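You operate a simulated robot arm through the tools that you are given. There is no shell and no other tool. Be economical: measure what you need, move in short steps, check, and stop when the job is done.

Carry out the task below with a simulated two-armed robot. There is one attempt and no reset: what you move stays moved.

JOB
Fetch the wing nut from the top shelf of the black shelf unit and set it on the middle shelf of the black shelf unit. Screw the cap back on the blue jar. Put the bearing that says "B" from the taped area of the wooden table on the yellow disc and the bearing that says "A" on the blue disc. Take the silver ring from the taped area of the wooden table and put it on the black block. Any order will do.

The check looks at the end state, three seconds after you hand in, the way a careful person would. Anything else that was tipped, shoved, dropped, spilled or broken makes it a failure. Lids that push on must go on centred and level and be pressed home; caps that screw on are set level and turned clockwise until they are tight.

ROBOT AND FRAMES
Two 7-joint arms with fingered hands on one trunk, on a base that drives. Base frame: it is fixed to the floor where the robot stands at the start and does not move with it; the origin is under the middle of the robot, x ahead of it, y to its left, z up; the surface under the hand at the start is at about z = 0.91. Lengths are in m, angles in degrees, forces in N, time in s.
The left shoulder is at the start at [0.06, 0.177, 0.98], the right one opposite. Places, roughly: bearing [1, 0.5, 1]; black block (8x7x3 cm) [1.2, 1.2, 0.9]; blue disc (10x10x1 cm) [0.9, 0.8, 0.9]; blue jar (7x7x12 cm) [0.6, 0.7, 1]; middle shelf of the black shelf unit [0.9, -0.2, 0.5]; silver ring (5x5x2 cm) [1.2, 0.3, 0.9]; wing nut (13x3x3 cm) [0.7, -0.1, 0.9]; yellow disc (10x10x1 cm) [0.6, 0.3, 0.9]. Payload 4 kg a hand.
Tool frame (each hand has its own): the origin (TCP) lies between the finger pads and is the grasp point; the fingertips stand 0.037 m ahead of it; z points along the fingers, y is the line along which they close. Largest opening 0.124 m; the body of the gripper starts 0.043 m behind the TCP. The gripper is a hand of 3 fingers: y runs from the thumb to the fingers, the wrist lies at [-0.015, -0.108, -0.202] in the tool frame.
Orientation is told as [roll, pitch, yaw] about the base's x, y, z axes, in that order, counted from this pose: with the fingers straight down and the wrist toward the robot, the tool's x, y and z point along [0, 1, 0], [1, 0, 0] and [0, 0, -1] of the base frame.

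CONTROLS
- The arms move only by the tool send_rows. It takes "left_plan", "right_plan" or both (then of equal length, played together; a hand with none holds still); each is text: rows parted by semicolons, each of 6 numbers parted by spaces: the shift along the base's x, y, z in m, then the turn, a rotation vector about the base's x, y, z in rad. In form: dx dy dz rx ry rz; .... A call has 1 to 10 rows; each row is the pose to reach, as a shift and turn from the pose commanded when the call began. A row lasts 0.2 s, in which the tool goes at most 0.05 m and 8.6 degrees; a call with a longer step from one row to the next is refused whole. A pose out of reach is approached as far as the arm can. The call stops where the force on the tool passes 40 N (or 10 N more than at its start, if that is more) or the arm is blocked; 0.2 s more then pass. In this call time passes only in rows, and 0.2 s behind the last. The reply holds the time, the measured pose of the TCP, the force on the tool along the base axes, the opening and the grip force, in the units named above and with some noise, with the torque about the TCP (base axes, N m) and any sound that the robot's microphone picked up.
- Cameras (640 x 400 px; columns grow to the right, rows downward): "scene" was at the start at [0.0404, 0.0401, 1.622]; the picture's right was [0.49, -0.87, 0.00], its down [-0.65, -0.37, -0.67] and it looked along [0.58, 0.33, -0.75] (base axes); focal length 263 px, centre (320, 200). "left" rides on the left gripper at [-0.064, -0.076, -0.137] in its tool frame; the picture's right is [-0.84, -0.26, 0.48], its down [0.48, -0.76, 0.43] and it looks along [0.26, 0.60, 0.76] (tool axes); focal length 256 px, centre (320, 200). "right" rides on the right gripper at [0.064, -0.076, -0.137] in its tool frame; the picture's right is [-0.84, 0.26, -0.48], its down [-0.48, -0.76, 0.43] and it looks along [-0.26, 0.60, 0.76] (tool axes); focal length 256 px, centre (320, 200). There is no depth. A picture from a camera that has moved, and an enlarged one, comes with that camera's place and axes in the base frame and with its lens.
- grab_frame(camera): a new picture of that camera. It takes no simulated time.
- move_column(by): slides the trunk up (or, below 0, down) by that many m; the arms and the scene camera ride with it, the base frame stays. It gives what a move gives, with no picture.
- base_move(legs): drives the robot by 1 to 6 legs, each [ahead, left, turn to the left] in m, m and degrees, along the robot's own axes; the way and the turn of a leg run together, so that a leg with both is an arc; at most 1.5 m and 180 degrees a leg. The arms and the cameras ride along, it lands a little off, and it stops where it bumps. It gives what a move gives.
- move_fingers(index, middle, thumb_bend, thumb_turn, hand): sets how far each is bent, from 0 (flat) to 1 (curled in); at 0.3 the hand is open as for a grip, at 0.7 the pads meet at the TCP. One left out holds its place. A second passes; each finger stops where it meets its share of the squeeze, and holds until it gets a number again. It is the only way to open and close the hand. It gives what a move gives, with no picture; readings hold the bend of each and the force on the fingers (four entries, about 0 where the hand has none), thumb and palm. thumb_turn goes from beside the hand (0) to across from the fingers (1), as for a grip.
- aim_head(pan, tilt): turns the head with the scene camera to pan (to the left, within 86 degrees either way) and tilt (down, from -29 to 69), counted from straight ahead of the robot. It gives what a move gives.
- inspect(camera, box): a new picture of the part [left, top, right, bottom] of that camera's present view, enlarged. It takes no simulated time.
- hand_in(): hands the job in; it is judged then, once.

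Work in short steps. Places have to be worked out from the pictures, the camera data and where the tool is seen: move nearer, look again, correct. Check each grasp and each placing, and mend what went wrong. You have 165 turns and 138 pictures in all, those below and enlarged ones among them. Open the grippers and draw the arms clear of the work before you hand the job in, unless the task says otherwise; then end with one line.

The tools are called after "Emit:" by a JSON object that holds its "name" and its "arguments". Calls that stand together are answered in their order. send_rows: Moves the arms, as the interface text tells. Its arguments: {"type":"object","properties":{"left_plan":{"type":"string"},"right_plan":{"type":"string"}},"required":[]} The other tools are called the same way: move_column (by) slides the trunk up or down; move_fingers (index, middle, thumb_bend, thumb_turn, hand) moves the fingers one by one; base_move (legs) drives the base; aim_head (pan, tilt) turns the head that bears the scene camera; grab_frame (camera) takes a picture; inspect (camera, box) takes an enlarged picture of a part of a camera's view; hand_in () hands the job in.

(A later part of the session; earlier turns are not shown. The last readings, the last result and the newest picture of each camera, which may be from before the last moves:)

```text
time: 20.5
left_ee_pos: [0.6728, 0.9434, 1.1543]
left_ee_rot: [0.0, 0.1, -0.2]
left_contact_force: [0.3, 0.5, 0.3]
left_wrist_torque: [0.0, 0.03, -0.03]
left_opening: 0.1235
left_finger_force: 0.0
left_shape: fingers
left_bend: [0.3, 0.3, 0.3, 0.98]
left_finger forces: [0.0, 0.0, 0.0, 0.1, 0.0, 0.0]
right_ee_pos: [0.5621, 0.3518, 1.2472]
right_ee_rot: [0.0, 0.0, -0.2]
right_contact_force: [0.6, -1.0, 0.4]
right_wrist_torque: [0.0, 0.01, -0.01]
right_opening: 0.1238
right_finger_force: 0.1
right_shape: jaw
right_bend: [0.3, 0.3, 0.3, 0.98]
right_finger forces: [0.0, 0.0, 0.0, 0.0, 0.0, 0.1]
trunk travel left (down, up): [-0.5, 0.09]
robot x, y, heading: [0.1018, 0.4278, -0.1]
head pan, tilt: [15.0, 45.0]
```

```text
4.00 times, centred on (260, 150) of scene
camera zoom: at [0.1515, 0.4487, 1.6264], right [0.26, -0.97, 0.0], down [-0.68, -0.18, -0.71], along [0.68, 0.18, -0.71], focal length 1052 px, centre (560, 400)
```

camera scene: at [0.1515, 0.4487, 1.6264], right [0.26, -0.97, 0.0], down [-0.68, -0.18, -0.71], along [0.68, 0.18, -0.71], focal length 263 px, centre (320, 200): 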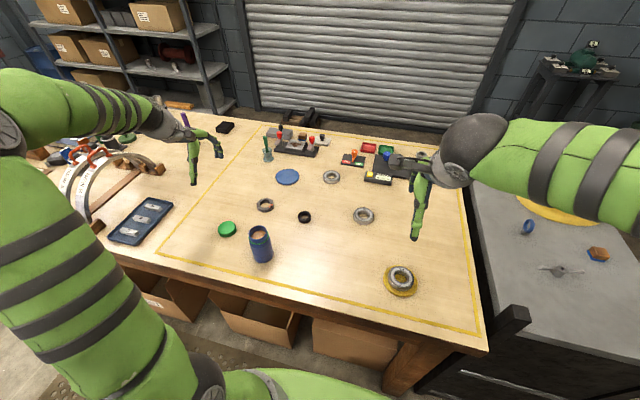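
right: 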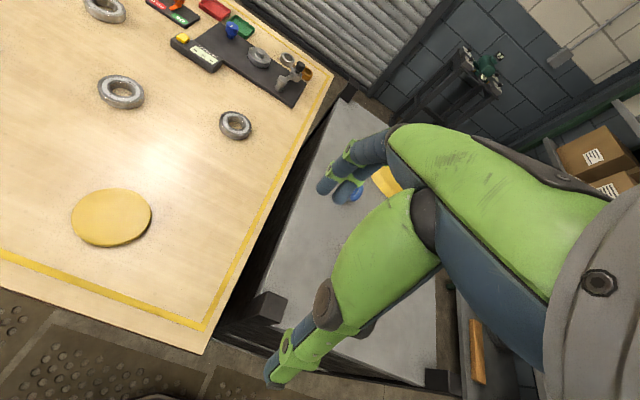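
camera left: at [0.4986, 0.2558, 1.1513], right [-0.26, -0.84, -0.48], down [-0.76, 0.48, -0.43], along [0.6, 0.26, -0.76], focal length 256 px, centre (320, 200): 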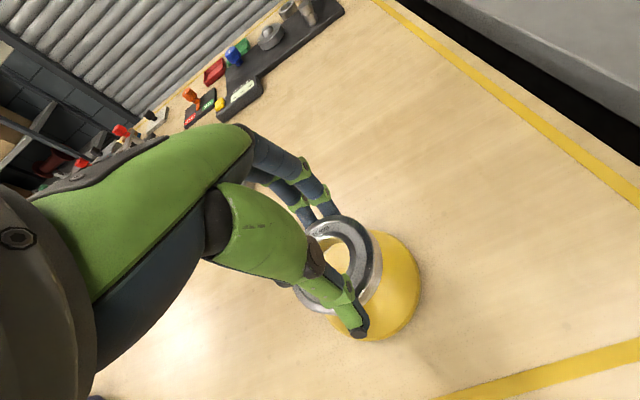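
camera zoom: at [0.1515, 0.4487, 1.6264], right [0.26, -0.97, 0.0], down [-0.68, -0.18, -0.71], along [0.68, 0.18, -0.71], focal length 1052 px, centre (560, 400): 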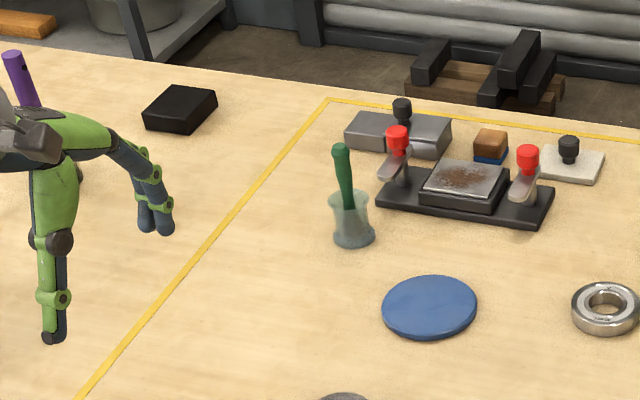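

A is at (0.978, 0.618), the blue disc at (0.934, 0.797), the cap at (0.618, 0.901) and the jar at (0.556, 0.740). I move the left hand above A.

Emit:
{"name": "send_rows", "arguments": {"left_plan": "0.03 -0.032 -0.01 0 0 0; 0.06 -0.065 -0.02 0 0 0; 0.091 -0.097 -0.03 0 0 0; 0.122 -0.13 -0.04 0 0 0; 0.153 -0.162 -0.05 0 0 0; 0.184 -0.194 -0.06 0 0 0; 0.215 -0.227 -0.07 0 0 0; 0.245 -0.26 -0.08 0 0 0; 0.275 -0.293 -0.09 0 0 0; 0.305 -0.325 -0.10 0 0 0"}}

Emit:
{"name": "grab_frame", "arguments": {"camera": "left"}}

Emit:
{"name": "inspect", "arguments": {"camera": "scene", "box": [265, 145, 385, 215]}}

```text
time: 22.7
left_ee_pos: [0.9819, 0.617, 1.0523]
left_ee_rot: [0.0, 0.2, 0.0]
left_contact_force: [0.0, 0.2, -0.9]
left_wrist_torque: [-0.01, -0.01, -0.04]
left_opening: 0.1233
left_finger_force: 0.0
left_shape: fingers
left_bend: [0.3, 0.3, 0.3, 0.98]
left_finger forces: [0.0, 0.1, 0.1, 0.0, 0.0, 0.0]
right_ee_pos: [0.562, 0.3513, 1.2458]
right_ee_rot: [0.0, 0.0, -0.1]
right_contact_force: [-0.1, -0.5, 0.2]
right_wrist_torque: [-0.02, 0.03, -0.01]
right_opening: 0.1238
right_finger_force: 0.0
right_shape: jaw
right_bend: [0.3, 0.3, 0.3, 0.98]
right_finger forces: [0.1, 0.1, 0.0, 0.0, 0.0, 0.1]
trunk travel left (down, up): [-0.5, 0.09]
robot x, y, heading: [0.1013, 0.4248, 0.1]
head pan, tilt: [15.0, 45.0]
```

```text
103 pictures are left
camera left: at [0.9053, 0.5546, 1.189], right [-0.26, -0.84, -0.48], down [-0.76, 0.48, -0.43], along [0.6, 0.26, -0.76], focal length 256 px, centre (320, 200)
```

left: 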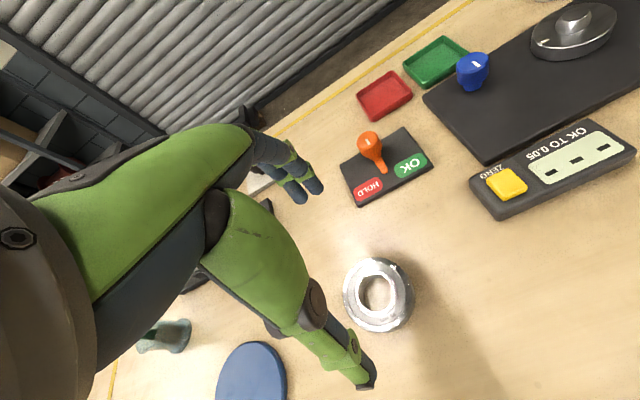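

```text
5.33 times, centred on (325, 180) of scene
camera zoom: at [0.1527, 0.4479, 1.6264], right [0.26, -0.97, 0.0], down [-0.68, -0.18, -0.71], along [0.68, 0.18, -0.71], focal length 1403 px, centre (293, 307)
```

zoom: 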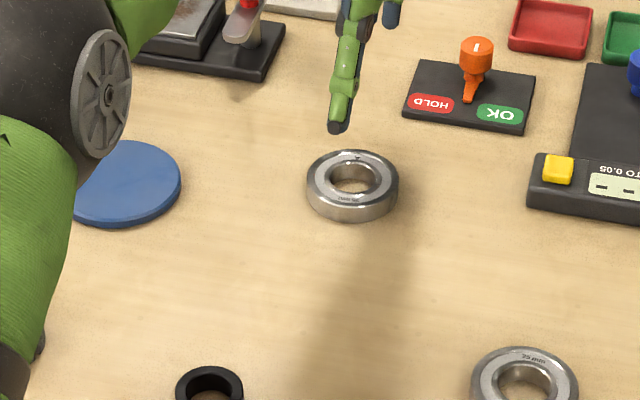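

The hand is over A, so I descend.

Emit:
{"name": "send_rows", "arguments": {"left_plan": "-0.002 0.001 -0.03 0 0 0; -0.004 0.001 -0.06 0 0 0; -0.004 0.001 -0.085 0 0 0; -0.004 0.001 -0.0995 0 0 0"}}

Emit:
{"name": "inspect", "arguments": {"camera": "scene", "box": [285, 145, 375, 205]}}

```text
time: 23.7
left_ee_pos: [0.9746, 0.6187, 0.9545]
left_ee_rot: [0.1, 0.0, -0.1]
left_contact_force: [0.8, 0.7, 0.0]
left_wrist_torque: [0.0, -0.02, 0.01]
left_opening: 0.1234
left_finger_force: 0.1
left_shape: fingers
left_bend: [0.3, 0.3, 0.3, 0.98]
left_finger forces: [0.0, 0.0, 0.0, 0.1, 0.1, 0.0]
right_ee_pos: [0.5605, 0.3502, 1.2457]
right_ee_rot: [-0.1, 0.0, -0.2]
right_contact_force: [0.6, 0.3, 0.1]
right_wrist_torque: [-0.02, 0.02, -0.04]
right_opening: 0.1238
right_finger_force: 0.0
right_shape: jaw
right_bend: [0.3, 0.3, 0.3, 0.98]
right_finger forces: [0.1, 0.0, 0.1, 0.0, 0.0, 0.0]
trunk travel left (down, up): [-0.5, 0.09]
robot x, y, heading: [0.1017, 0.4264, -0.3]
head pan, tilt: [15.0, 45.0]
```

```text
6.67 times, centred on (330, 175) of scene
camera zoom: at [0.1517, 0.4484, 1.6265], right [0.26, -0.97, 0.0], down [-0.68, -0.18, -0.71], along [0.68, 0.18, -0.71], focal length 1753 px, centre (253, 367)
```

zoom: 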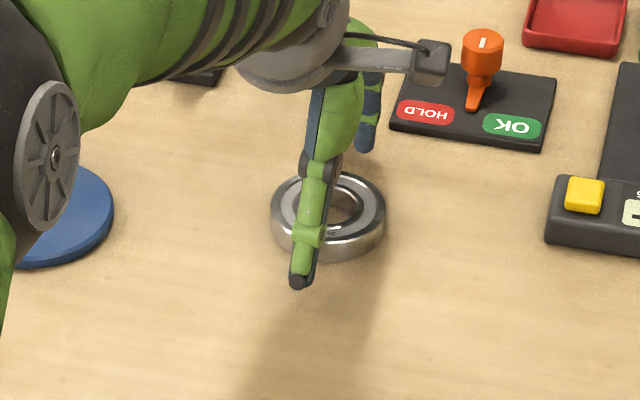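

Alignment is good. I close on A and lift.

Emit:
{"name": "move_fingers", "arguments": {"hand": "left", "index": 0.6, "middle": 0.6, "thumb_bend": 0.6}}

Emit:
{"name": "send_rows", "arguments": {"left_plan": "0 0 0.01 0 0 0; 0 0 0.04 0 0 0; 0 0 0.08 0 0 0; 0 0 0.10 0 0 0"}}

Emit:
{"name": "inspect", "arguments": {"camera": "scene", "box": [265, 125, 385, 205]}}

```text
time: 24.7
left_ee_pos: [0.9753, 0.618, 0.9553]
left_ee_rot: [0.0, 0.0, -0.2]
left_contact_force: [2.4, 1.4, 3.8]
left_wrist_torque: [0.04, -0.32, 0.0]
left_opening: 0.0673
left_finger_force: 18.4
left_shape: fingers
left_bend: [0.52, 0.52, 0.53, 0.97]
left_finger forces: [9.9, 10.6, 0.0, 0.0, 15.7, 0.0]
right_ee_pos: [0.5614, 0.3517, 1.2474]
right_ee_rot: [0.1, 0.0, -0.2]
right_contact_force: [-0.7, -0.7, 0.2]
right_wrist_torque: [0.0, -0.04, 0.0]
right_opening: 0.1238
right_finger_force: 0.1
right_shape: jaw
right_bend: [0.3, 0.3, 0.3, 0.98]
right_finger forces: [0.0, 0.0, 0.0, 0.0, 0.0, 0.0]
trunk travel left (down, up): [-0.5, 0.09]
robot x, y, heading: [0.1016, 0.4258, 0.2]
head pan, tilt: [15.0, 45.0]
```

```text
time: 25.7
left_ee_pos: [0.9737, 0.6179, 1.0559]
left_ee_rot: [0.0, 0.1, -0.1]
left_contact_force: [-0.3, -0.7, -2.1]
left_wrist_torque: [-0.01, -0.04, 0.0]
left_opening: 0.0672
left_finger_force: 16.8
left_shape: fingers
left_bend: [0.52, 0.53, 0.53, 0.97]
left_finger forces: [9.1, 9.1, 0.0, 0.1, 15.7, 0.1]
right_ee_pos: [0.5609, 0.3506, 1.2466]
right_ee_rot: [0.0, 0.0, 0.0]
right_contact_force: [-1.3, 0.2, 0.1]
right_wrist_torque: [0.02, 0.02, -0.01]
right_opening: 0.1238
right_finger_force: 0.0
right_shape: jaw
right_bend: [0.3, 0.3, 0.3, 0.98]
right_finger forces: [0.0, 0.0, 0.1, 0.0, 0.0, 0.0]
trunk travel left (down, up): [-0.5, 0.09]
robot x, y, heading: [0.0957, 0.4243, -0.0]
head pan, tilt: [15.0, 45.0]
```

```text
5.00 times, centred on (325, 165) of scene
camera zoom: at [0.1518, 0.4484, 1.6264], right [0.26, -0.97, 0.0], down [-0.68, -0.18, -0.71], along [0.68, 0.18, -0.71], focal length 1315 px, centre (295, 375)
```

zoom: 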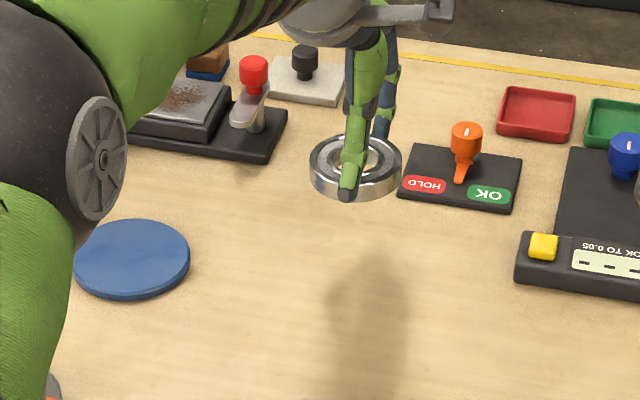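

A is held. I move it above the blue disc.

Emit:
{"name": "send_rows", "arguments": {"left_plan": "-0.01 0.045 0 0 0 0; -0.02 0.09 0 0 0 0; -0.03 0.135 0 0 0 0; -0.04 0.179 0 0 0 0; -0.04 0.179 -0.03 0 0 0; -0.04 0.179 -0.06 0 0 0"}}

Emit:
{"name": "inspect", "arguments": {"camera": "scene", "box": [235, 135, 355, 215]}}

Emit:
{"name": "grab_frame", "arguments": {"camera": "left"}}

```text
time: 27.1
left_ee_pos: [0.9334, 0.8005, 0.994]
left_ee_rot: [0.0, 0.1, -0.1]
left_contact_force: [0.0, -0.4, -2.3]
left_wrist_torque: [0.0, -0.01, 0.0]
left_opening: 0.0668
left_finger_force: 17.1
left_shape: fingers
left_bend: [0.52, 0.53, 0.53, 0.96]
left_finger forces: [9.0, 9.2, 0.1, 0.0, 15.7, 0.0]
right_ee_pos: [0.5615, 0.3518, 1.2462]
right_ee_rot: [0.0, 0.1, -0.2]
right_contact_force: [-0.1, -0.8, -0.1]
right_wrist_torque: [0.01, 0.01, 0.01]
right_opening: 0.1237
right_finger_force: 0.2
right_shape: jaw
right_bend: [0.3, 0.3, 0.3, 0.98]
right_finger forces: [0.1, 0.0, 0.1, 0.1, 0.1, 0.0]
trunk travel left (down, up): [-0.5, 0.09]
robot x, y, heading: [0.1016, 0.4243, -0.2]
head pan, tilt: [15.0, 45.0]
```

```text
5.00 times, centred on (295, 175) of scene
camera zoom: at [0.1522, 0.4491, 1.6264], right [0.26, -0.97, 0.0], down [-0.68, -0.18, -0.71], along [0.68, 0.18, -0.71], focal length 1315 px, centre (445, 325)
```

zoom: 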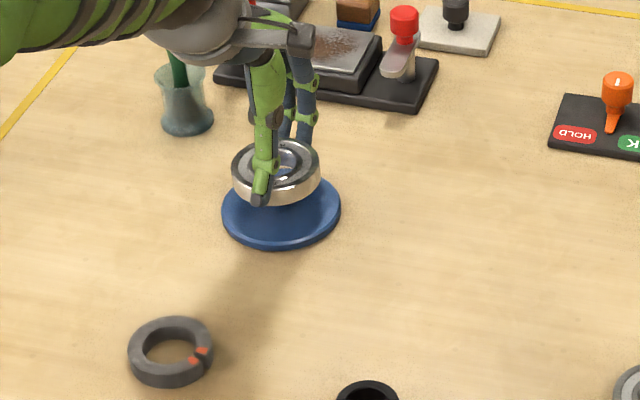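

```text
98 pictures are left
camera left: at [0.8582, 0.7372, 1.1312], right [-0.26, -0.84, -0.48], down [-0.76, 0.48, -0.43], along [0.6, 0.25, -0.76], focal length 256 px, centre (320, 200)
```

left: 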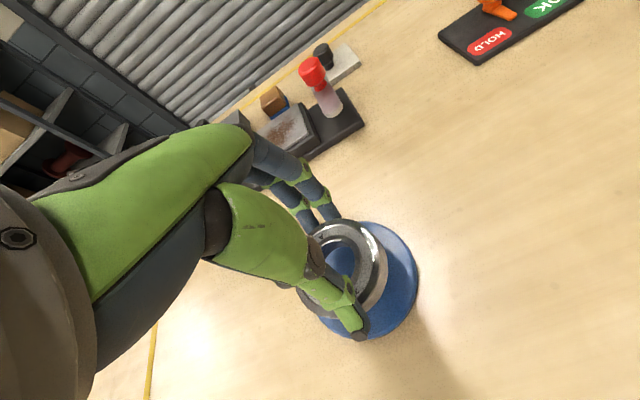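

A is roughly over the disc; with a small correction I descend to contact.

Emit:
{"name": "send_rows", "arguments": {"left_plan": "0.002 -0.002 -0.015 0 0 0; 0.004 -0.003 -0.024 0 0 0; 0.004 -0.003 -0.029 0 0 0"}}

Emit:
{"name": "inspect", "arguments": {"camera": "scene", "box": [255, 145, 345, 205]}}

```text
time: 27.9
left_ee_pos: [0.938, 0.7943, 0.966]
left_ee_rot: [-0.1, 0.1, -0.1]
left_contact_force: [-0.3, -0.7, -1.8]
left_wrist_torque: [0.02, -0.06, 0.01]
left_opening: 0.0668
left_finger_force: 17.3
left_shape: fingers
left_bend: [0.52, 0.53, 0.53, 0.96]
left_finger forces: [9.1, 9.3, 0.0, 0.1, 15.7, 0.0]
right_ee_pos: [0.562, 0.3529, 1.2471]
right_ee_rot: [-0.1, 0.0, -0.1]
right_contact_force: [-0.2, 0.1, -0.5]
right_wrist_torque: [0.04, 0.01, -0.01]
right_opening: 0.1236
right_finger_force: 0.0
right_shape: jaw
right_bend: [0.3, 0.3, 0.3, 0.98]
right_finger forces: [0.1, 0.1, 0.0, 0.0, 0.1, 0.0]
trunk travel left (down, up): [-0.5, 0.09]
robot x, y, heading: [0.0984, 0.4258, -0.3]
head pan, tilt: [15.0, 45.0]
```

```text
6.67 times, centred on (300, 175) of scene
camera zoom: at [0.1517, 0.4485, 1.6265], right [0.26, -0.97, 0.0], down [-0.68, -0.18, -0.71], along [0.68, 0.18, -0.71], focal length 1753 px, centre (453, 367)
```

zoom: 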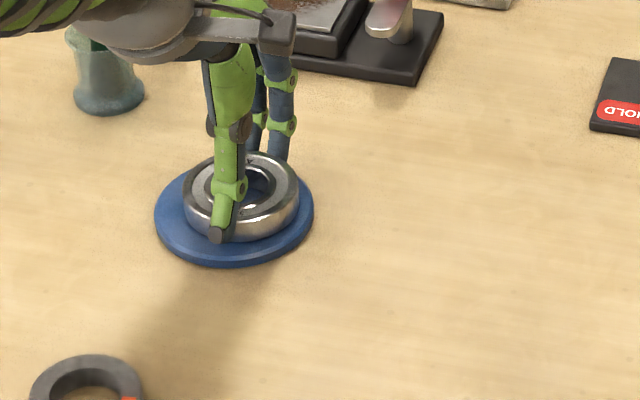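

Nearly centred; I shift 3 mm left and lower to contact.

Emit:
{"name": "send_rows", "arguments": {"left_plan": "0 0.003 -0.002 0 0 0; 0 0.004 -0.004 0 0 0"}}

```text
time: 28.5
left_ee_pos: [0.9373, 0.7975, 0.9654]
left_ee_rot: [0.0, -0.4, -0.1]
left_contact_force: [0.6, -3.0, 13.3]
left_wrist_torque: [-0.15, 0.0, -0.04]
left_opening: 0.0673
left_finger_force: 19.7
left_shape: fingers
left_bend: [0.52, 0.53, 0.53, 0.96]
left_finger forces: [9.8, 9.4, 0.0, 0.0, 21.0, 0.1]
right_ee_pos: [0.5601, 0.3514, 1.2473]
right_ee_rot: [0.1, 0.0, -0.1]
right_contact_force: [-0.6, 0.0, -0.6]
right_wrist_torque: [0.0, 0.01, -0.01]
right_opening: 0.1238
right_finger_force: 0.2
right_shape: jaw
right_bend: [0.3, 0.3, 0.3, 0.98]
right_finger forces: [0.0, 0.1, 0.0, 0.0, 0.0, 0.1]
trunk travel left (down, up): [-0.5, 0.09]
robot x, y, heading: [0.1022, 0.4254, -0.0]
head pan, tilt: [15.0, 45.0]
```

Contact. I release, rise, and draw back toward the cap.

Emit:
{"name": "move_fingers", "arguments": {"hand": "left", "index": 0.3, "middle": 0.3, "thumb_bend": 0.3}}

Emit:
{"name": "send_rows", "arguments": {"left_plan": "0 0 0.02 0 0 0; 0 0 0.05 0 0 0; 0 0 0.09 0 0 0; 0 0 0.13 0 0 0; -0.04 0.015 0.13 0 0 0; -0.08 0.03 0.13 0 0 0; -0.12 0.045 0.13 0 0 0; -0.16 0.06 0.13 0 0 0; -0.2 0.075 0.13 0 0 0; -0.24 0.09 0.13 0 0 0"}}

Emit:
{"name": "inspect", "arguments": {"camera": "scene", "box": [200, 145, 340, 245]}}

```text
time: 29.5
left_ee_pos: [0.937, 0.7988, 0.9619]
left_ee_rot: [0.0, 0.0, 0.0]
left_contact_force: [0.1, -1.1, 0.7]
left_wrist_torque: [0.0, 0.03, 0.01]
left_opening: 0.1232
left_finger_force: 0.0
left_shape: fingers
left_bend: [0.3, 0.3, 0.3, 0.97]
left_finger forces: [0.0, 0.0, 0.0, 0.0, 0.0, 0.0]
right_ee_pos: [0.5615, 0.352, 1.2465]
right_ee_rot: [-0.1, 0.0, -0.1]
right_contact_force: [-0.2, 0.1, 0.2]
right_wrist_torque: [0.02, 0.01, 0.03]
right_opening: 0.1236
right_finger_force: 0.0
right_shape: jaw
right_bend: [0.3, 0.3, 0.3, 0.98]
right_finger forces: [0.0, 0.0, 0.1, 0.0, 0.0, 0.0]
trunk travel left (down, up): [-0.5, 0.09]
robot x, y, heading: [0.1007, 0.4243, -0.2]
head pan, tilt: [15.0, 45.0]
```

```text
time: 31.7
left_ee_pos: [0.6967, 0.8862, 1.092]
left_ee_rot: [0.0, 0.0, -0.2]
left_contact_force: [-0.5, 0.5, -0.1]
left_wrist_torque: [0.02, 0.01, 0.01]
left_opening: 0.1235
left_finger_force: 0.1
left_shape: fingers
left_bend: [0.3, 0.3, 0.3, 0.98]
left_finger forces: [0.1, 0.0, 0.1, 0.0, 0.0, 0.1]
right_ee_pos: [0.5603, 0.3516, 1.2471]
right_ee_rot: [0.0, -0.1, -0.1]
right_contact_force: [0.1, -0.1, 0.1]
right_wrist_torque: [-0.04, 0.0, 0.01]
right_opening: 0.1236
right_finger_force: 0.0
right_shape: jaw
right_bend: [0.3, 0.3, 0.3, 0.98]
right_finger forces: [0.0, 0.0, 0.0, 0.1, 0.0, 0.0]
trunk travel left (down, up): [-0.5, 0.09]
robot x, y, heading: [0.0996, 0.4297, -0.4]
head pan, tilt: [15.0, 45.0]
```

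```text
4.00 times, centred on (270, 195) of scene
camera zoom: at [0.1505, 0.4485, 1.6265], right [0.26, -0.97, 0.0], down [-0.68, -0.18, -0.71], along [0.68, 0.18, -0.71], focal length 1052 px, centre (520, 220)
```

zoom: 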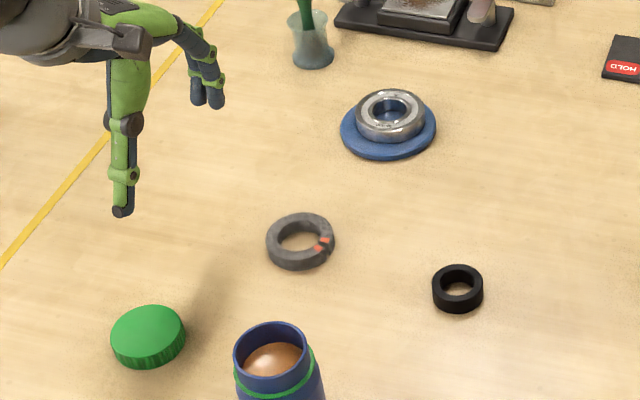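

A sits on the blue disc. For the cap I want the robot closer to the jar so the right hand can steady the jar; I raise the left hand and drive left 0.2 m and back 0.07 m.

Emit:
{"name": "send_rows", "arguments": {"left_plan": "0 0 0.04 0 0 0; 0 0 0.08 0 0 0; 0 0 0.1 0 0 0"}}

Emit:
{"name": "base_move", "arguments": {"legs": [[-0.07, 0.2, 0]]}}

Emit:
{"name": "aim_head", "arguments": {"pan": 15, "tilt": 55}}

Emit:
{"name": "grab_frame", "arguments": {"camera": "scene"}}

```text
time: 32.5
left_ee_pos: [0.6961, 0.8881, 1.1947]
left_ee_rot: [0.1, 0.0, 0.0]
left_contact_force: [0.1, 0.0, -0.5]
left_wrist_torque: [-0.01, -0.03, 0.0]
left_opening: 0.1233
left_finger_force: 0.0
left_shape: fingers
left_bend: [0.3, 0.3, 0.3, 0.98]
left_finger forces: [0.1, 0.0, 0.0, 0.0, 0.0, 0.0]
right_ee_pos: [0.5613, 0.3531, 1.2476]
right_ee_rot: [-0.1, 0.0, 0.0]
right_contact_force: [0.3, 0.1, -0.1]
right_wrist_torque: [0.01, 0.04, 0.0]
right_opening: 0.1239
right_finger_force: 0.0
right_shape: jaw
right_bend: [0.3, 0.3, 0.3, 0.98]
right_finger forces: [0.0, 0.0, 0.0, 0.1, 0.0, 0.1]
trunk travel left (down, up): [-0.5, 0.09]
robot x, y, heading: [0.098, 0.4257, -0.0]
head pan, tilt: [15.0, 45.0]
```

```text
time: 34.2
left_ee_pos: [0.6301, 1.0881, 1.192]
left_ee_rot: [-0.1, 0.0, -0.4]
left_contact_force: [-0.6, 0.8, -0.2]
left_wrist_torque: [0.02, 0.0, 0.0]
left_opening: 0.1232
left_finger_force: 0.1
left_shape: fingers
left_bend: [0.3, 0.3, 0.3, 0.98]
left_finger forces: [0.0, 0.1, 0.0, 0.0, 0.1, 0.1]
right_ee_pos: [0.4918, 0.5528, 1.2477]
right_ee_rot: [-0.2, 0.0, -0.4]
right_contact_force: [0.1, 0.5, -0.2]
right_wrist_torque: [0.01, -0.04, -0.01]
right_opening: 0.1237
right_finger_force: 0.0
right_shape: jaw
right_bend: [0.3, 0.3, 0.3, 0.98]
right_finger forces: [0.1, 0.0, 0.1, 0.0, 0.0, 0.1]
trunk travel left (down, up): [-0.5, 0.09]
robot x, y, heading: [0.0313, 0.6248, -0.3]
head pan, tilt: [15.0, 45.0]
```

```text
time: 34.9
left_ee_pos: [0.6308, 1.0882, 1.1891]
left_ee_rot: [0.1, 0.1, -0.4]
left_contact_force: [0.4, -0.8, -0.5]
left_wrist_torque: [0.02, 0.01, -0.02]
left_opening: 0.1236
left_finger_force: 0.1
left_shape: fingers
left_bend: [0.3, 0.3, 0.3, 0.98]
left_finger forces: [0.0, 0.0, 0.0, 0.1, 0.0, 0.1]
right_ee_pos: [0.4926, 0.5508, 1.2436]
right_ee_rot: [0.0, 0.0, -0.4]
right_contact_force: [-0.1, -0.1, -0.4]
right_wrist_torque: [-0.01, 0.0, 0.01]
right_opening: 0.1237
right_finger_force: 0.1
right_shape: jaw
right_bend: [0.3, 0.3, 0.3, 0.98]
right_finger forces: [0.0, 0.1, 0.0, 0.1, 0.0, 0.0]
trunk travel left (down, up): [-0.5, 0.09]
robot x, y, heading: [0.0333, 0.6285, -0.5]
head pan, tilt: [15.0, 55.0]
```

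```text
95 pictures are left
camera scene: at [0.0745, 0.6485, 1.6131], right [0.25, -0.97, 0.0], down [-0.79, -0.21, -0.57], along [0.56, 0.14, -0.82], focal length 263 px, centre (320, 200)
```

scene: 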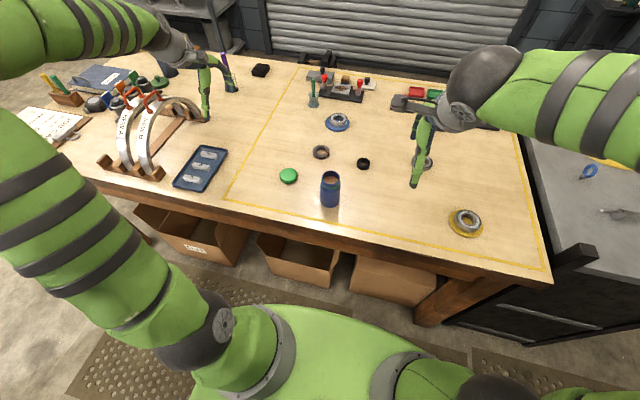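

Zoom for precise cap and jar positions from here.

Emit:
{"name": "inspect", "arguments": {"camera": "scene", "box": [270, 155, 360, 215]}}

Emit:
{"name": "grab_frame", "arguments": {"camera": "right"}}

```text
6.67 times, centred on (315, 185) of scene
camera zoom: at [0.0745, 0.6485, 1.6131], right [0.25, -0.97, 0.0], down [-0.79, -0.21, -0.57], along [0.56, 0.14, -0.82], focal length 1753 px, centre (353, 300)
```

zoom: 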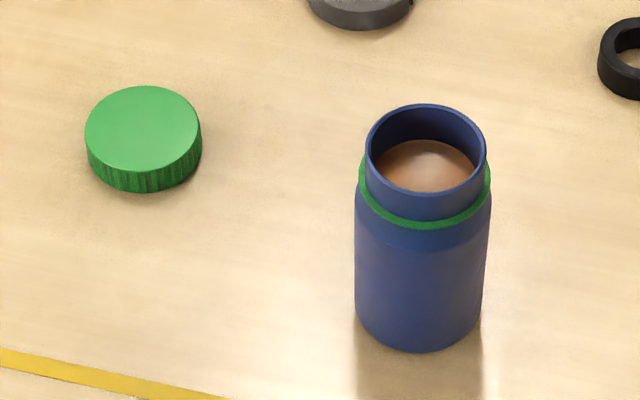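

```text
93 pictures are left
camera right: at [0.4182, 0.6168, 1.3791], right [0.25, -0.84, 0.48], down [-0.76, -0.48, -0.43], along [0.6, -0.26, -0.76], focal length 256 px, centre (320, 200)
```

right: 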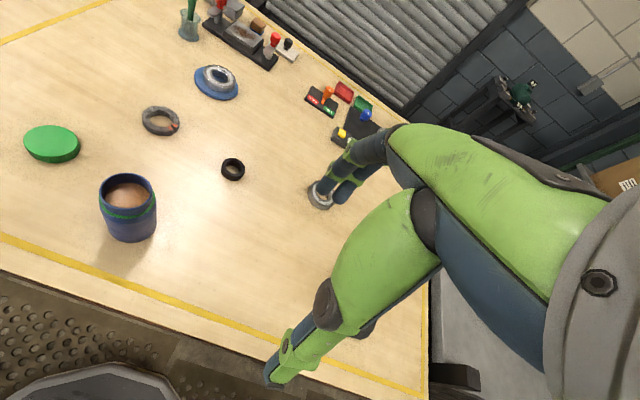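

The cap is at (0.613, 0.900) and the jar axis at (0.555, 0.741). I bring the left hand above the cap.

Emit:
{"name": "send_rows", "arguments": {"left_plan": "-0.003 -0.032 -0.024 0 0 0; -0.006 -0.064 -0.048 0 0 0; -0.009 -0.096 -0.072 0 0 0; -0.012 -0.128 -0.096 0 0 0; -0.015 -0.16 -0.12 0 0 0; -0.018 -0.188 -0.15 0 0 0; -0.018 -0.188 -0.18 0 0 0"}}

Emit:
{"name": "grab_frame", "arguments": {"camera": "left"}}

Emit:
{"name": "inspect", "arguments": {"camera": "scene", "box": [255, 145, 345, 205]}}

```text
time: 36.5
left_ee_pos: [0.6111, 0.8981, 1.0087]
left_ee_rot: [0.0, 0.0, -0.3]
left_contact_force: [0.7, 0.1, -0.9]
left_wrist_torque: [-0.01, 0.03, 0.02]
left_opening: 0.1233
left_finger_force: 0.0
left_shape: fingers
left_bend: [0.3, 0.3, 0.3, 0.98]
left_finger forces: [0.0, 0.0, 0.0, 0.1, 0.0, 0.0]
right_ee_pos: [0.4939, 0.5519, 1.2425]
right_ee_rot: [0.1, 0.2, -0.3]
right_contact_force: [0.4, 0.5, 0.3]
right_wrist_torque: [-0.03, 0.02, 0.01]
right_opening: 0.1239
right_finger_force: 0.0
right_shape: jaw
right_bend: [0.3, 0.3, 0.3, 0.98]
right_finger forces: [0.0, 0.0, 0.0, 0.0, 0.1, 0.1]
trunk travel left (down, up): [-0.5, 0.09]
robot x, y, heading: [0.0365, 0.6262, -0.5]
head pan, tilt: [15.0, 55.0]
```

```text
92 pictures are left
camera left: at [0.5345, 0.8356, 1.1442], right [-0.26, -0.84, -0.48], down [-0.76, 0.49, -0.43], along [0.6, 0.25, -0.76], focal length 256 px, centre (320, 200)
```

left: 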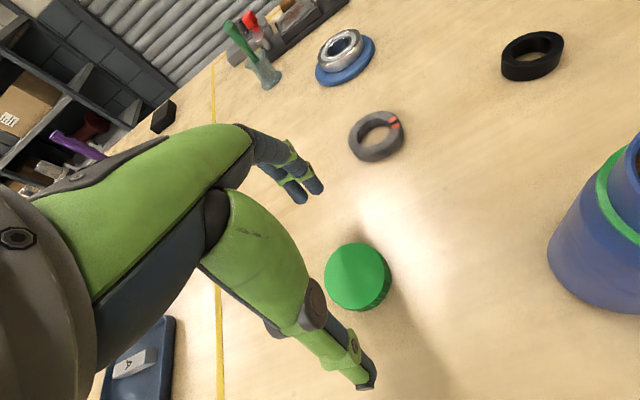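

```text
6.67 times, centred on (300, 175) of scene
camera zoom: at [0.0751, 0.6491, 1.613], right [0.25, -0.97, 0.0], down [-0.79, -0.21, -0.57], along [0.55, 0.14, -0.82], focal length 1753 px, centre (453, 367)
```

zoom: 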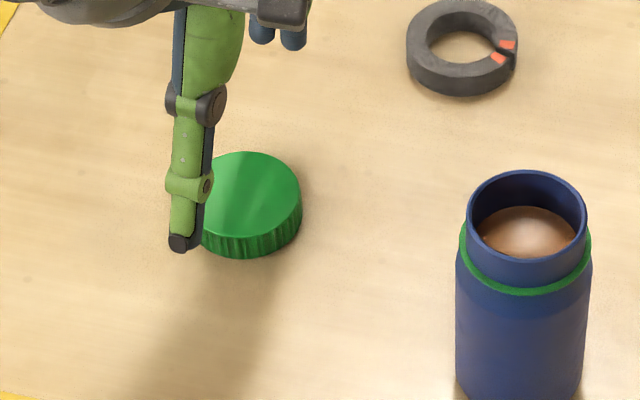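

Aligned with the cap. I descend so the tips reach about mid-cap height and close.

Emit:
{"name": "send_rows", "arguments": {"left_plan": "0.001 0.001 -0.02 0 0 0; 0.002 0.002 -0.04 0 0 0; 0.002 0.002 -0.0475 0 0 0"}}

Emit:
{"name": "move_fingers", "arguments": {"hand": "left", "index": 0.62, "middle": 0.62, "thumb_bend": 0.62}}

Emit:
{"name": "inspect", "arguments": {"camera": "scene", "box": [255, 145, 345, 205]}}

```text
time: 37.3
left_ee_pos: [0.6138, 0.9015, 0.9607]
left_ee_rot: [0.1, 0.1, -0.2]
left_contact_force: [0.5, -0.3, 0.1]
left_wrist_torque: [0.01, 0.03, -0.04]
left_opening: 0.1233
left_finger_force: 0.1
left_shape: fingers
left_bend: [0.3, 0.3, 0.3, 0.98]
left_finger forces: [0.1, 0.0, 0.1, 0.0, 0.1, 0.0]
right_ee_pos: [0.4928, 0.5524, 1.243]
right_ee_rot: [0.1, -0.1, -0.4]
right_contact_force: [0.2, -0.3, -0.1]
right_wrist_torque: [0.02, -0.01, 0.02]
right_opening: 0.124
right_finger_force: 0.0
right_shape: jaw
right_bend: [0.3, 0.3, 0.3, 0.98]
right_finger forces: [0.0, 0.0, 0.1, 0.1, 0.0, 0.1]
trunk travel left (down, up): [-0.5, 0.09]
robot x, y, heading: [0.0326, 0.6278, -0.5]
head pan, tilt: [15.0, 55.0]
```

```text
time: 38.3
left_ee_pos: [0.6141, 0.9006, 0.9606]
left_ee_rot: [0.0, 0.0, -0.4]
left_contact_force: [0.2, 0.5, 3.1]
left_wrist_torque: [0.03, 0.08, 0.01]
left_opening: 0.0512
left_finger_force: 13.4
left_shape: fingers
left_bend: [0.57, 0.57, 0.57, 0.97]
left_finger forces: [6.6, 7.4, 0.1, 0.1, 12.7, 0.1]
right_ee_pos: [0.4918, 0.5522, 1.2443]
right_ee_rot: [-0.1, 0.1, -0.5]
right_contact_force: [-0.6, -0.8, 0.1]
right_wrist_torque: [0.01, 0.01, 0.01]
right_opening: 0.1239
right_finger_force: 0.0
right_shape: jaw
right_bend: [0.3, 0.3, 0.3, 0.98]
right_finger forces: [0.1, 0.0, 0.0, 0.0, 0.0, 0.1]
trunk travel left (down, up): [-0.5, 0.09]
robot x, y, heading: [0.03, 0.6268, -0.2]
head pan, tilt: [15.0, 55.0]
```

```text
6.67 times, centred on (300, 175) of scene
camera zoom: at [0.0745, 0.6484, 1.613], right [0.25, -0.97, 0.0], down [-0.79, -0.21, -0.57], along [0.56, 0.14, -0.82], focal length 1753 px, centre (453, 367)
```

zoom: 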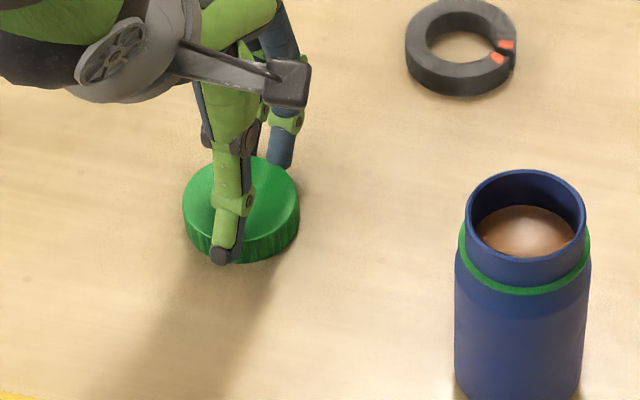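

Gripped; I squeeze firmer and lift to check.

Emit:
{"name": "move_fingers", "arguments": {"hand": "left", "index": 0.7, "middle": 0.7, "thumb_bend": 0.7}}

Emit:
{"name": "send_rows", "arguments": {"left_plan": "0 0 0.02 0 0 0; 0 0 0.06 0 0 0; 0 0 0.1 0 0 0; 0 0 0.14 0 0 0; 0 0 0.17 0 0 0"}}

Emit:
{"name": "grab_frame", "arguments": {"camera": "left"}}

Emit:
{"name": "inspect", "arguments": {"camera": "scene", "box": [245, 105, 365, 205]}}

```text
time: 39.3
left_ee_pos: [0.6146, 0.9007, 0.9612]
left_ee_rot: [0.0, 0.0, -0.3]
left_contact_force: [2.8, 1.9, 8.9]
left_wrist_torque: [0.03, 0.03, -0.04]
left_opening: 0.0494
left_finger_force: 24.1
left_shape: fingers
left_bend: [0.58, 0.58, 0.58, 0.96]
left_finger forces: [12.1, 12.3, 0.0, 0.1, 22.1, 0.0]
right_ee_pos: [0.4917, 0.5507, 1.2437]
right_ee_rot: [0.1, 0.0, -0.4]
right_contact_force: [-0.1, -0.3, 0.2]
right_wrist_torque: [-0.01, -0.02, 0.03]
right_opening: 0.1237
right_finger_force: 0.1
right_shape: jaw
right_bend: [0.3, 0.3, 0.3, 0.98]
right_finger forces: [0.0, 0.1, 0.1, 0.0, 0.0, 0.0]
trunk travel left (down, up): [-0.5, 0.09]
robot x, y, heading: [0.0329, 0.6286, -0.5]
head pan, tilt: [15.0, 55.0]
```

```text
time: 40.5
left_ee_pos: [0.6148, 0.8996, 1.1325]
left_ee_rot: [0.0, 0.1, -0.3]
left_contact_force: [0.2, 0.5, 1.0]
left_wrist_torque: [0.0, -0.03, 0.01]
left_opening: 0.0117
left_finger_force: 0.2
left_shape: fingers
left_bend: [0.68, 0.67, 0.67, 0.97]
left_finger forces: [0.0, 0.0, 0.0, 0.1, 0.0, 0.0]
right_ee_pos: [0.4928, 0.5527, 1.2445]
right_ee_rot: [0.0, 0.0, -0.4]
right_contact_force: [0.1, -0.7, -0.9]
right_wrist_torque: [0.0, 0.02, 0.02]
right_opening: 0.124
right_finger_force: 0.0
right_shape: jaw
right_bend: [0.3, 0.3, 0.3, 0.98]
right_finger forces: [0.1, 0.0, 0.0, 0.0, 0.0, 0.0]
trunk travel left (down, up): [-0.5, 0.09]
robot x, y, heading: [0.0296, 0.6284, -0.3]
head pan, tilt: [15.0, 55.0]
```

```text
89 pictures are left
camera left: at [0.538, 0.8372, 1.2697], right [-0.26, -0.84, -0.48], down [-0.76, 0.49, -0.43], along [0.6, 0.25, -0.76], focal length 256 px, centre (320, 200)
```

left: 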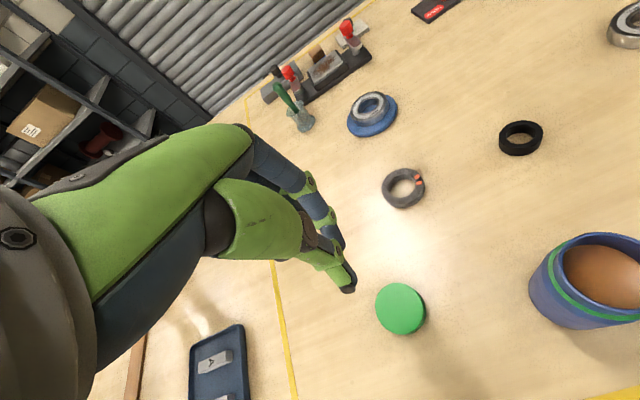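

```text
4.00 times, centred on (305, 155) of scene
camera zoom: at [0.0742, 0.6487, 1.613], right [0.25, -0.97, 0.0], down [-0.79, -0.21, -0.57], along [0.56, 0.14, -0.82], focal length 1052 px, centre (380, 380)
```

zoom: 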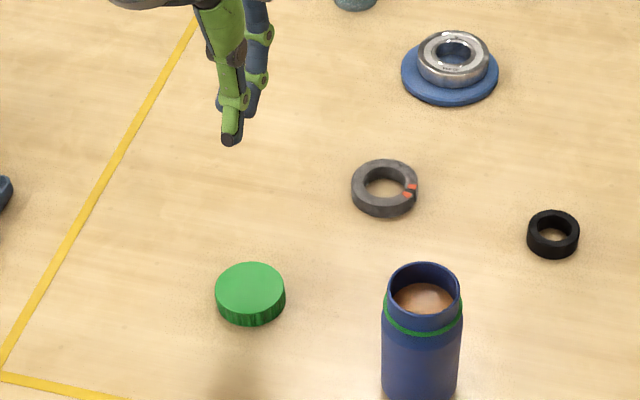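

The grip was too high and the cap slipped off; it stays on the table, now at about (0.599, 0.898). I open and go lower this time.

Emit:
{"name": "move_fingers", "arguments": {"hand": "left", "index": 0.3, "middle": 0.3, "thumb_bend": 0.3}}

Emit:
{"name": "send_rows", "arguments": {"left_plan": "-0.005 0 -0.04 0 0 0; -0.01 -0.001 -0.08 0 0 0; -0.015 -0.002 -0.12 0 0 0; -0.015 -0.002 -0.13 0 0 0"}}

Emit:
{"name": "inspect", "arguments": {"camera": "scene", "box": [255, 145, 345, 205]}}

Emit:
{"name": "inspect", "arguments": {"camera": "left", "box": [240, 130, 460, 400]}}

```text
time: 41.5
left_ee_pos: [0.6147, 0.9002, 1.1328]
left_ee_rot: [0.1, 0.2, -0.4]
left_contact_force: [0.8, 0.3, 0.1]
left_wrist_torque: [-0.02, 0.01, -0.02]
left_opening: 0.123
left_finger_force: 0.0
left_shape: fingers
left_bend: [0.3, 0.3, 0.3, 0.97]
left_finger forces: [0.1, 0.0, 0.1, 0.0, 0.0, 0.0]
right_ee_pos: [0.4935, 0.552, 1.244]
right_ee_rot: [0.1, 0.0, -0.4]
right_contact_force: [0.4, -0.6, 0.2]
right_wrist_torque: [-0.02, 0.0, -0.01]
right_opening: 0.124
right_finger_force: 0.1
right_shape: jaw
right_bend: [0.3, 0.3, 0.3, 0.98]
right_finger forces: [0.0, 0.0, 0.0, 0.0, 0.0, 0.0]
trunk travel left (down, up): [-0.5, 0.09]
robot x, y, heading: [0.0345, 0.6299, -0.6]
head pan, tilt: [15.0, 55.0]
```

```text
time: 42.5
left_ee_pos: [0.5985, 0.8995, 1.0029]
left_ee_rot: [0.1, 0.0, -0.4]
left_contact_force: [-0.6, 0.0, -0.2]
left_wrist_torque: [0.01, -0.01, 0.02]
left_opening: 0.1233
left_finger_force: 0.0
left_shape: fingers
left_bend: [0.3, 0.3, 0.3, 0.97]
left_finger forces: [0.1, 0.0, 0.0, 0.1, 0.0, 0.0]
right_ee_pos: [0.4922, 0.5522, 1.2431]
right_ee_rot: [-0.1, -0.1, -0.4]
right_contact_force: [0.1, -0.8, -0.2]
right_wrist_torque: [-0.03, 0.0, -0.02]
right_opening: 0.124
right_finger_force: 0.0
right_shape: jaw
right_bend: [0.3, 0.3, 0.3, 0.98]
right_finger forces: [0.0, 0.0, 0.1, 0.1, 0.1, 0.0]
trunk travel left (down, up): [-0.5, 0.09]
robot x, y, heading: [0.0334, 0.6304, -0.1]
head pan, tilt: [15.0, 55.0]
```

```text
6.67 times, centred on (300, 175) of scene
camera zoom: at [0.0745, 0.6485, 1.613], right [0.25, -0.97, 0.0], down [-0.79, -0.21, -0.57], along [0.56, 0.14, -0.82], focal length 1753 px, centre (453, 367)
```

zoom: 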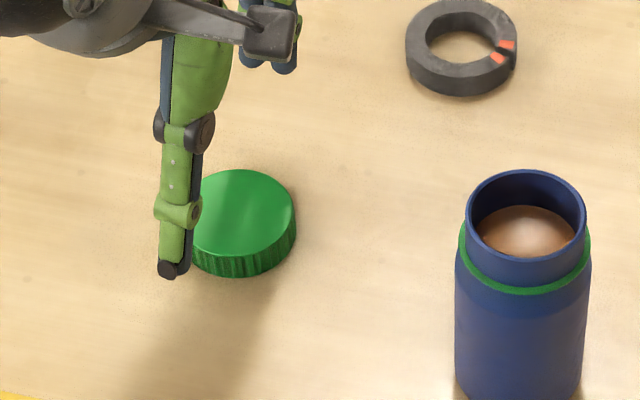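

```text
1.48 times, centred on (350, 265) of left
camera zoom: at [0.522, 0.8372, 1.139], right [-0.26, -0.84, -0.48], down [-0.76, 0.49, -0.43], along [0.6, 0.25, -0.76], focal length 379 px, centre (276, 104)
```

zoom: 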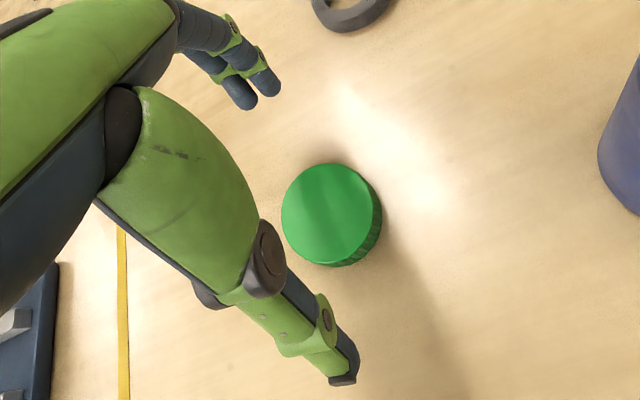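

The cap is centred below the hand. I descend to TCP z ≈ 0.953 and close with moderate force.

Emit:
{"name": "send_rows", "arguments": {"left_plan": "0.001 0 -0.025 0 0 0; 0.001 0 -0.04 0 0 0; 0.001 0 -0.050 0 0 0"}}

Emit:
{"name": "move_fingers", "arguments": {"hand": "left", "index": 0.62, "middle": 0.62, "thumb_bend": 0.62}}

Emit:
{"name": "send_rows", "arguments": {"left_plan": "0 0 0.01 0 0 0; 0 0 0.02 0 0 0"}}

Emit:
{"name": "inspect", "arguments": {"camera": "scene", "box": [255, 145, 345, 205]}}

```text
time: 43.3
left_ee_pos: [0.6001, 0.8993, 0.9517]
left_ee_rot: [0.0, 0.0, -0.3]
left_contact_force: [1.0, 0.1, -0.2]
left_wrist_torque: [-0.03, 0.02, 0.01]
left_opening: 0.1234
left_finger_force: 0.0
left_shape: fingers
left_bend: [0.3, 0.3, 0.3, 0.97]
left_finger forces: [0.0, 0.0, 0.0, 0.1, 0.1, 0.0]
right_ee_pos: [0.4935, 0.5525, 1.2433]
right_ee_rot: [0.0, 0.0, -0.4]
right_contact_force: [-0.4, -0.4, 0.0]
right_wrist_torque: [0.0, 0.0, 0.01]
right_opening: 0.124
right_finger_force: 0.1
right_shape: jaw
right_bend: [0.3, 0.3, 0.3, 0.98]
right_finger forces: [0.0, 0.0, 0.0, 0.0, 0.0, 0.0]
trunk travel left (down, up): [-0.5, 0.09]
robot x, y, heading: [0.0308, 0.6315, -0.7]
head pan, tilt: [15.0, 55.0]
```

```text
time: 44.3
left_ee_pos: [0.6017, 0.8987, 0.9538]
left_ee_rot: [0.1, -0.3, -0.4]
left_contact_force: [8.1, 2.9, 21.1]
left_wrist_torque: [0.18, -0.86, -0.04]
left_opening: 0.0556
left_finger_force: 24.2
left_shape: fingers
left_bend: [0.55, 0.54, 0.56, 0.97]
left_finger forces: [11.7, 21.5, 0.0, 0.1, 15.4, 0.0]
right_ee_pos: [0.4924, 0.5519, 1.2436]
right_ee_rot: [0.0, 0.0, -0.5]
right_contact_force: [0.3, 0.0, -0.5]
right_wrist_torque: [0.01, 0.0, -0.01]
right_opening: 0.1238
right_finger_force: 0.0
right_shape: jaw
right_bend: [0.3, 0.3, 0.3, 0.98]
right_finger forces: [0.0, 0.0, 0.0, 0.0, 0.1, 0.1]
trunk travel left (down, up): [-0.5, 0.09]
robot x, y, heading: [0.0355, 0.629, -0.6]
head pan, tilt: [15.0, 55.0]
```

```text
time: 44.9
left_ee_pos: [0.6007, 0.8996, 0.971]
left_ee_rot: [0.0, 0.2, -0.4]
left_contact_force: [0.0, -0.5, 0.8]
left_wrist_torque: [0.01, 0.01, 0.02]
left_opening: 0.0549
left_finger_force: 16.6
left_shape: fingers
left_bend: [0.55, 0.56, 0.56, 0.97]
left_finger forces: [8.2, 8.4, 0.0, 0.1, 15.9, 0.0]
right_ee_pos: [0.4923, 0.5526, 1.2428]
right_ee_rot: [0.0, 0.0, -0.3]
right_contact_force: [-0.4, -0.6, -0.9]
right_wrist_torque: [0.01, -0.01, 0.01]
right_opening: 0.1237
right_finger_force: 0.1
right_shape: jaw
right_bend: [0.3, 0.3, 0.3, 0.98]
right_finger forces: [0.1, 0.0, 0.0, 0.1, 0.0, 0.1]
trunk travel left (down, up): [-0.5, 0.09]
robot x, y, heading: [0.0326, 0.6316, -0.5]
head pan, tilt: [15.0, 55.0]
```

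```text
6.67 times, centred on (300, 175) of scene
camera zoom: at [0.0744, 0.6484, 1.6129], right [0.25, -0.97, 0.0], down [-0.79, -0.21, -0.57], along [0.56, 0.14, -0.82], focal length 1753 px, centre (453, 367)
```

zoom: 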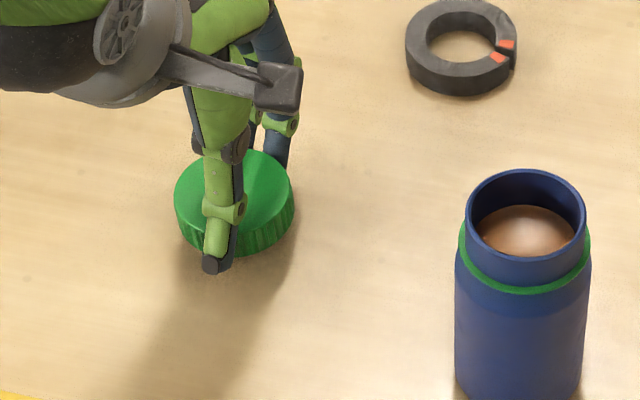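

The cap is held. I lift it high and at the same time roll the right hand 60° so that it can hold the jar from the right side.

Emit:
{"name": "send_rows", "arguments": {"left_plan": "0 0 0.03 0 0 0; 0 0 0.07 0 0 0; 0 0 0.11 0 0 0; 0 0 0.15 0 0 0; 0 0.02 0.19 0 0 0; 0 0.04 0.22 0 0 0; 0 0.05 0.24 0 0 0", "right_plan": "0 0 0 0.1496 0 0; 0 0 0 0.2992 0 0; 0 0 0 0.4488 0 0; 0 0 0 0.5984 0 0; 0 0 0 0.748 0 0; 0 0 0 0.8976 0 0; 0 0 0 1.047 0 0"}}

Emit:
{"name": "grab_frame", "arguments": {"camera": "scene"}}

Emit:
{"name": "grab_frame", "arguments": {"camera": "right"}}

```text
time: 46.5
left_ee_pos: [0.6028, 0.9446, 1.2126]
left_ee_rot: [0.3, 0.1, -0.5]
left_contact_force: [-0.6, -0.5, -0.1]
left_wrist_torque: [0.11, -0.01, 0.0]
left_opening: 0.0546
left_finger_force: 15.6
left_shape: fingers
left_bend: [0.55, 0.56, 0.56, 0.97]
left_finger forces: [7.9, 8.2, 0.1, 0.0, 15.1, 0.0]
right_ee_pos: [0.4955, 0.5439, 1.2416]
right_ee_rot: [60.1, 0.6, -0.8]
right_contact_force: [-1.7, 4.0, 2.2]
right_wrist_torque: [-0.36, -0.07, -0.15]
right_opening: 0.124
right_finger_force: 0.0
right_shape: jaw
right_bend: [0.3, 0.3, 0.3, 0.98]
right_finger forces: [0.0, 0.1, 0.0, 0.1, 0.0, 0.1]
trunk travel left (down, up): [-0.5, 0.09]
robot x, y, heading: [0.0348, 0.6287, -0.5]
head pan, tilt: [15.0, 55.0]
```

```text
84 pictures are left
camera scene: at [0.0747, 0.6443, 1.6131], right [0.25, -0.97, 0.0], down [-0.79, -0.2, -0.57], along [0.55, 0.15, -0.82], focal length 263 px, centre (320, 200)
```

scene: 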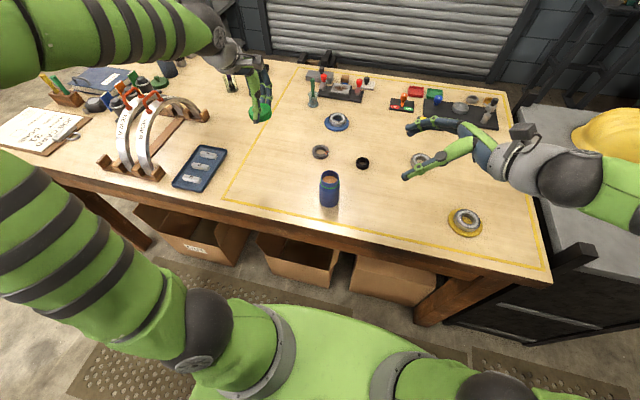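

```text
83 pictures are left
camera right: at [0.4197, 0.4587, 1.3657], right [0.24, -0.84, -0.49], down [-0.76, 0.15, -0.63], along [0.6, 0.52, -0.61], focal length 256 px, centre (320, 200)
```

right: 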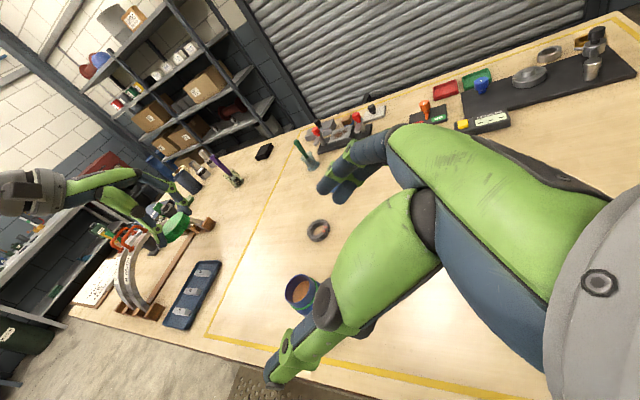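

The right hand has rolled. I check the cap attitude in the left hand.

Emit:
{"name": "inspect", "arguments": {"camera": "scene", "box": [225, 65, 305, 125]}}

Emit:
{"name": "inspect", "arguments": {"camera": "right", "box": [100, 160, 220, 260]}}

```text
6.67 times, centred on (265, 95) of scene
camera zoom: at [0.0747, 0.6443, 1.6131], right [0.25, -0.97, 0.0], down [-0.79, -0.2, -0.57], along [0.55, 0.15, -0.82], focal length 1753 px, centre (687, 900)
```

zoom: 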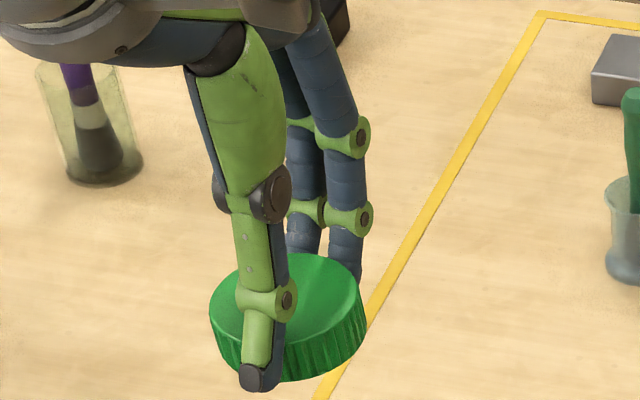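

```text
4.00 times, centred on (160, 210) of right
camera zoom: at [0.4197, 0.4587, 1.3657], right [0.24, -0.84, -0.49], down [-0.76, 0.15, -0.63], along [0.6, 0.52, -0.61], focal length 1024 px, centre (960, 160)
```

zoom: 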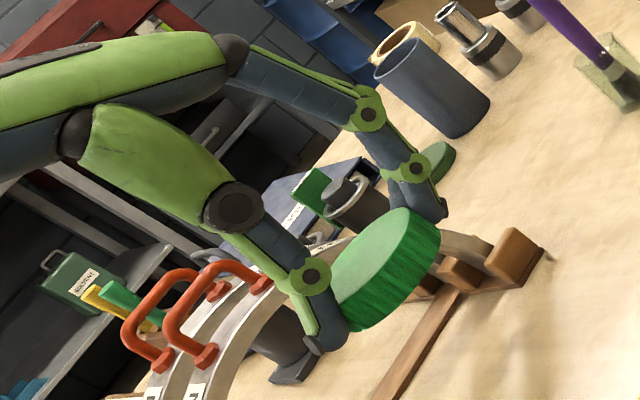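

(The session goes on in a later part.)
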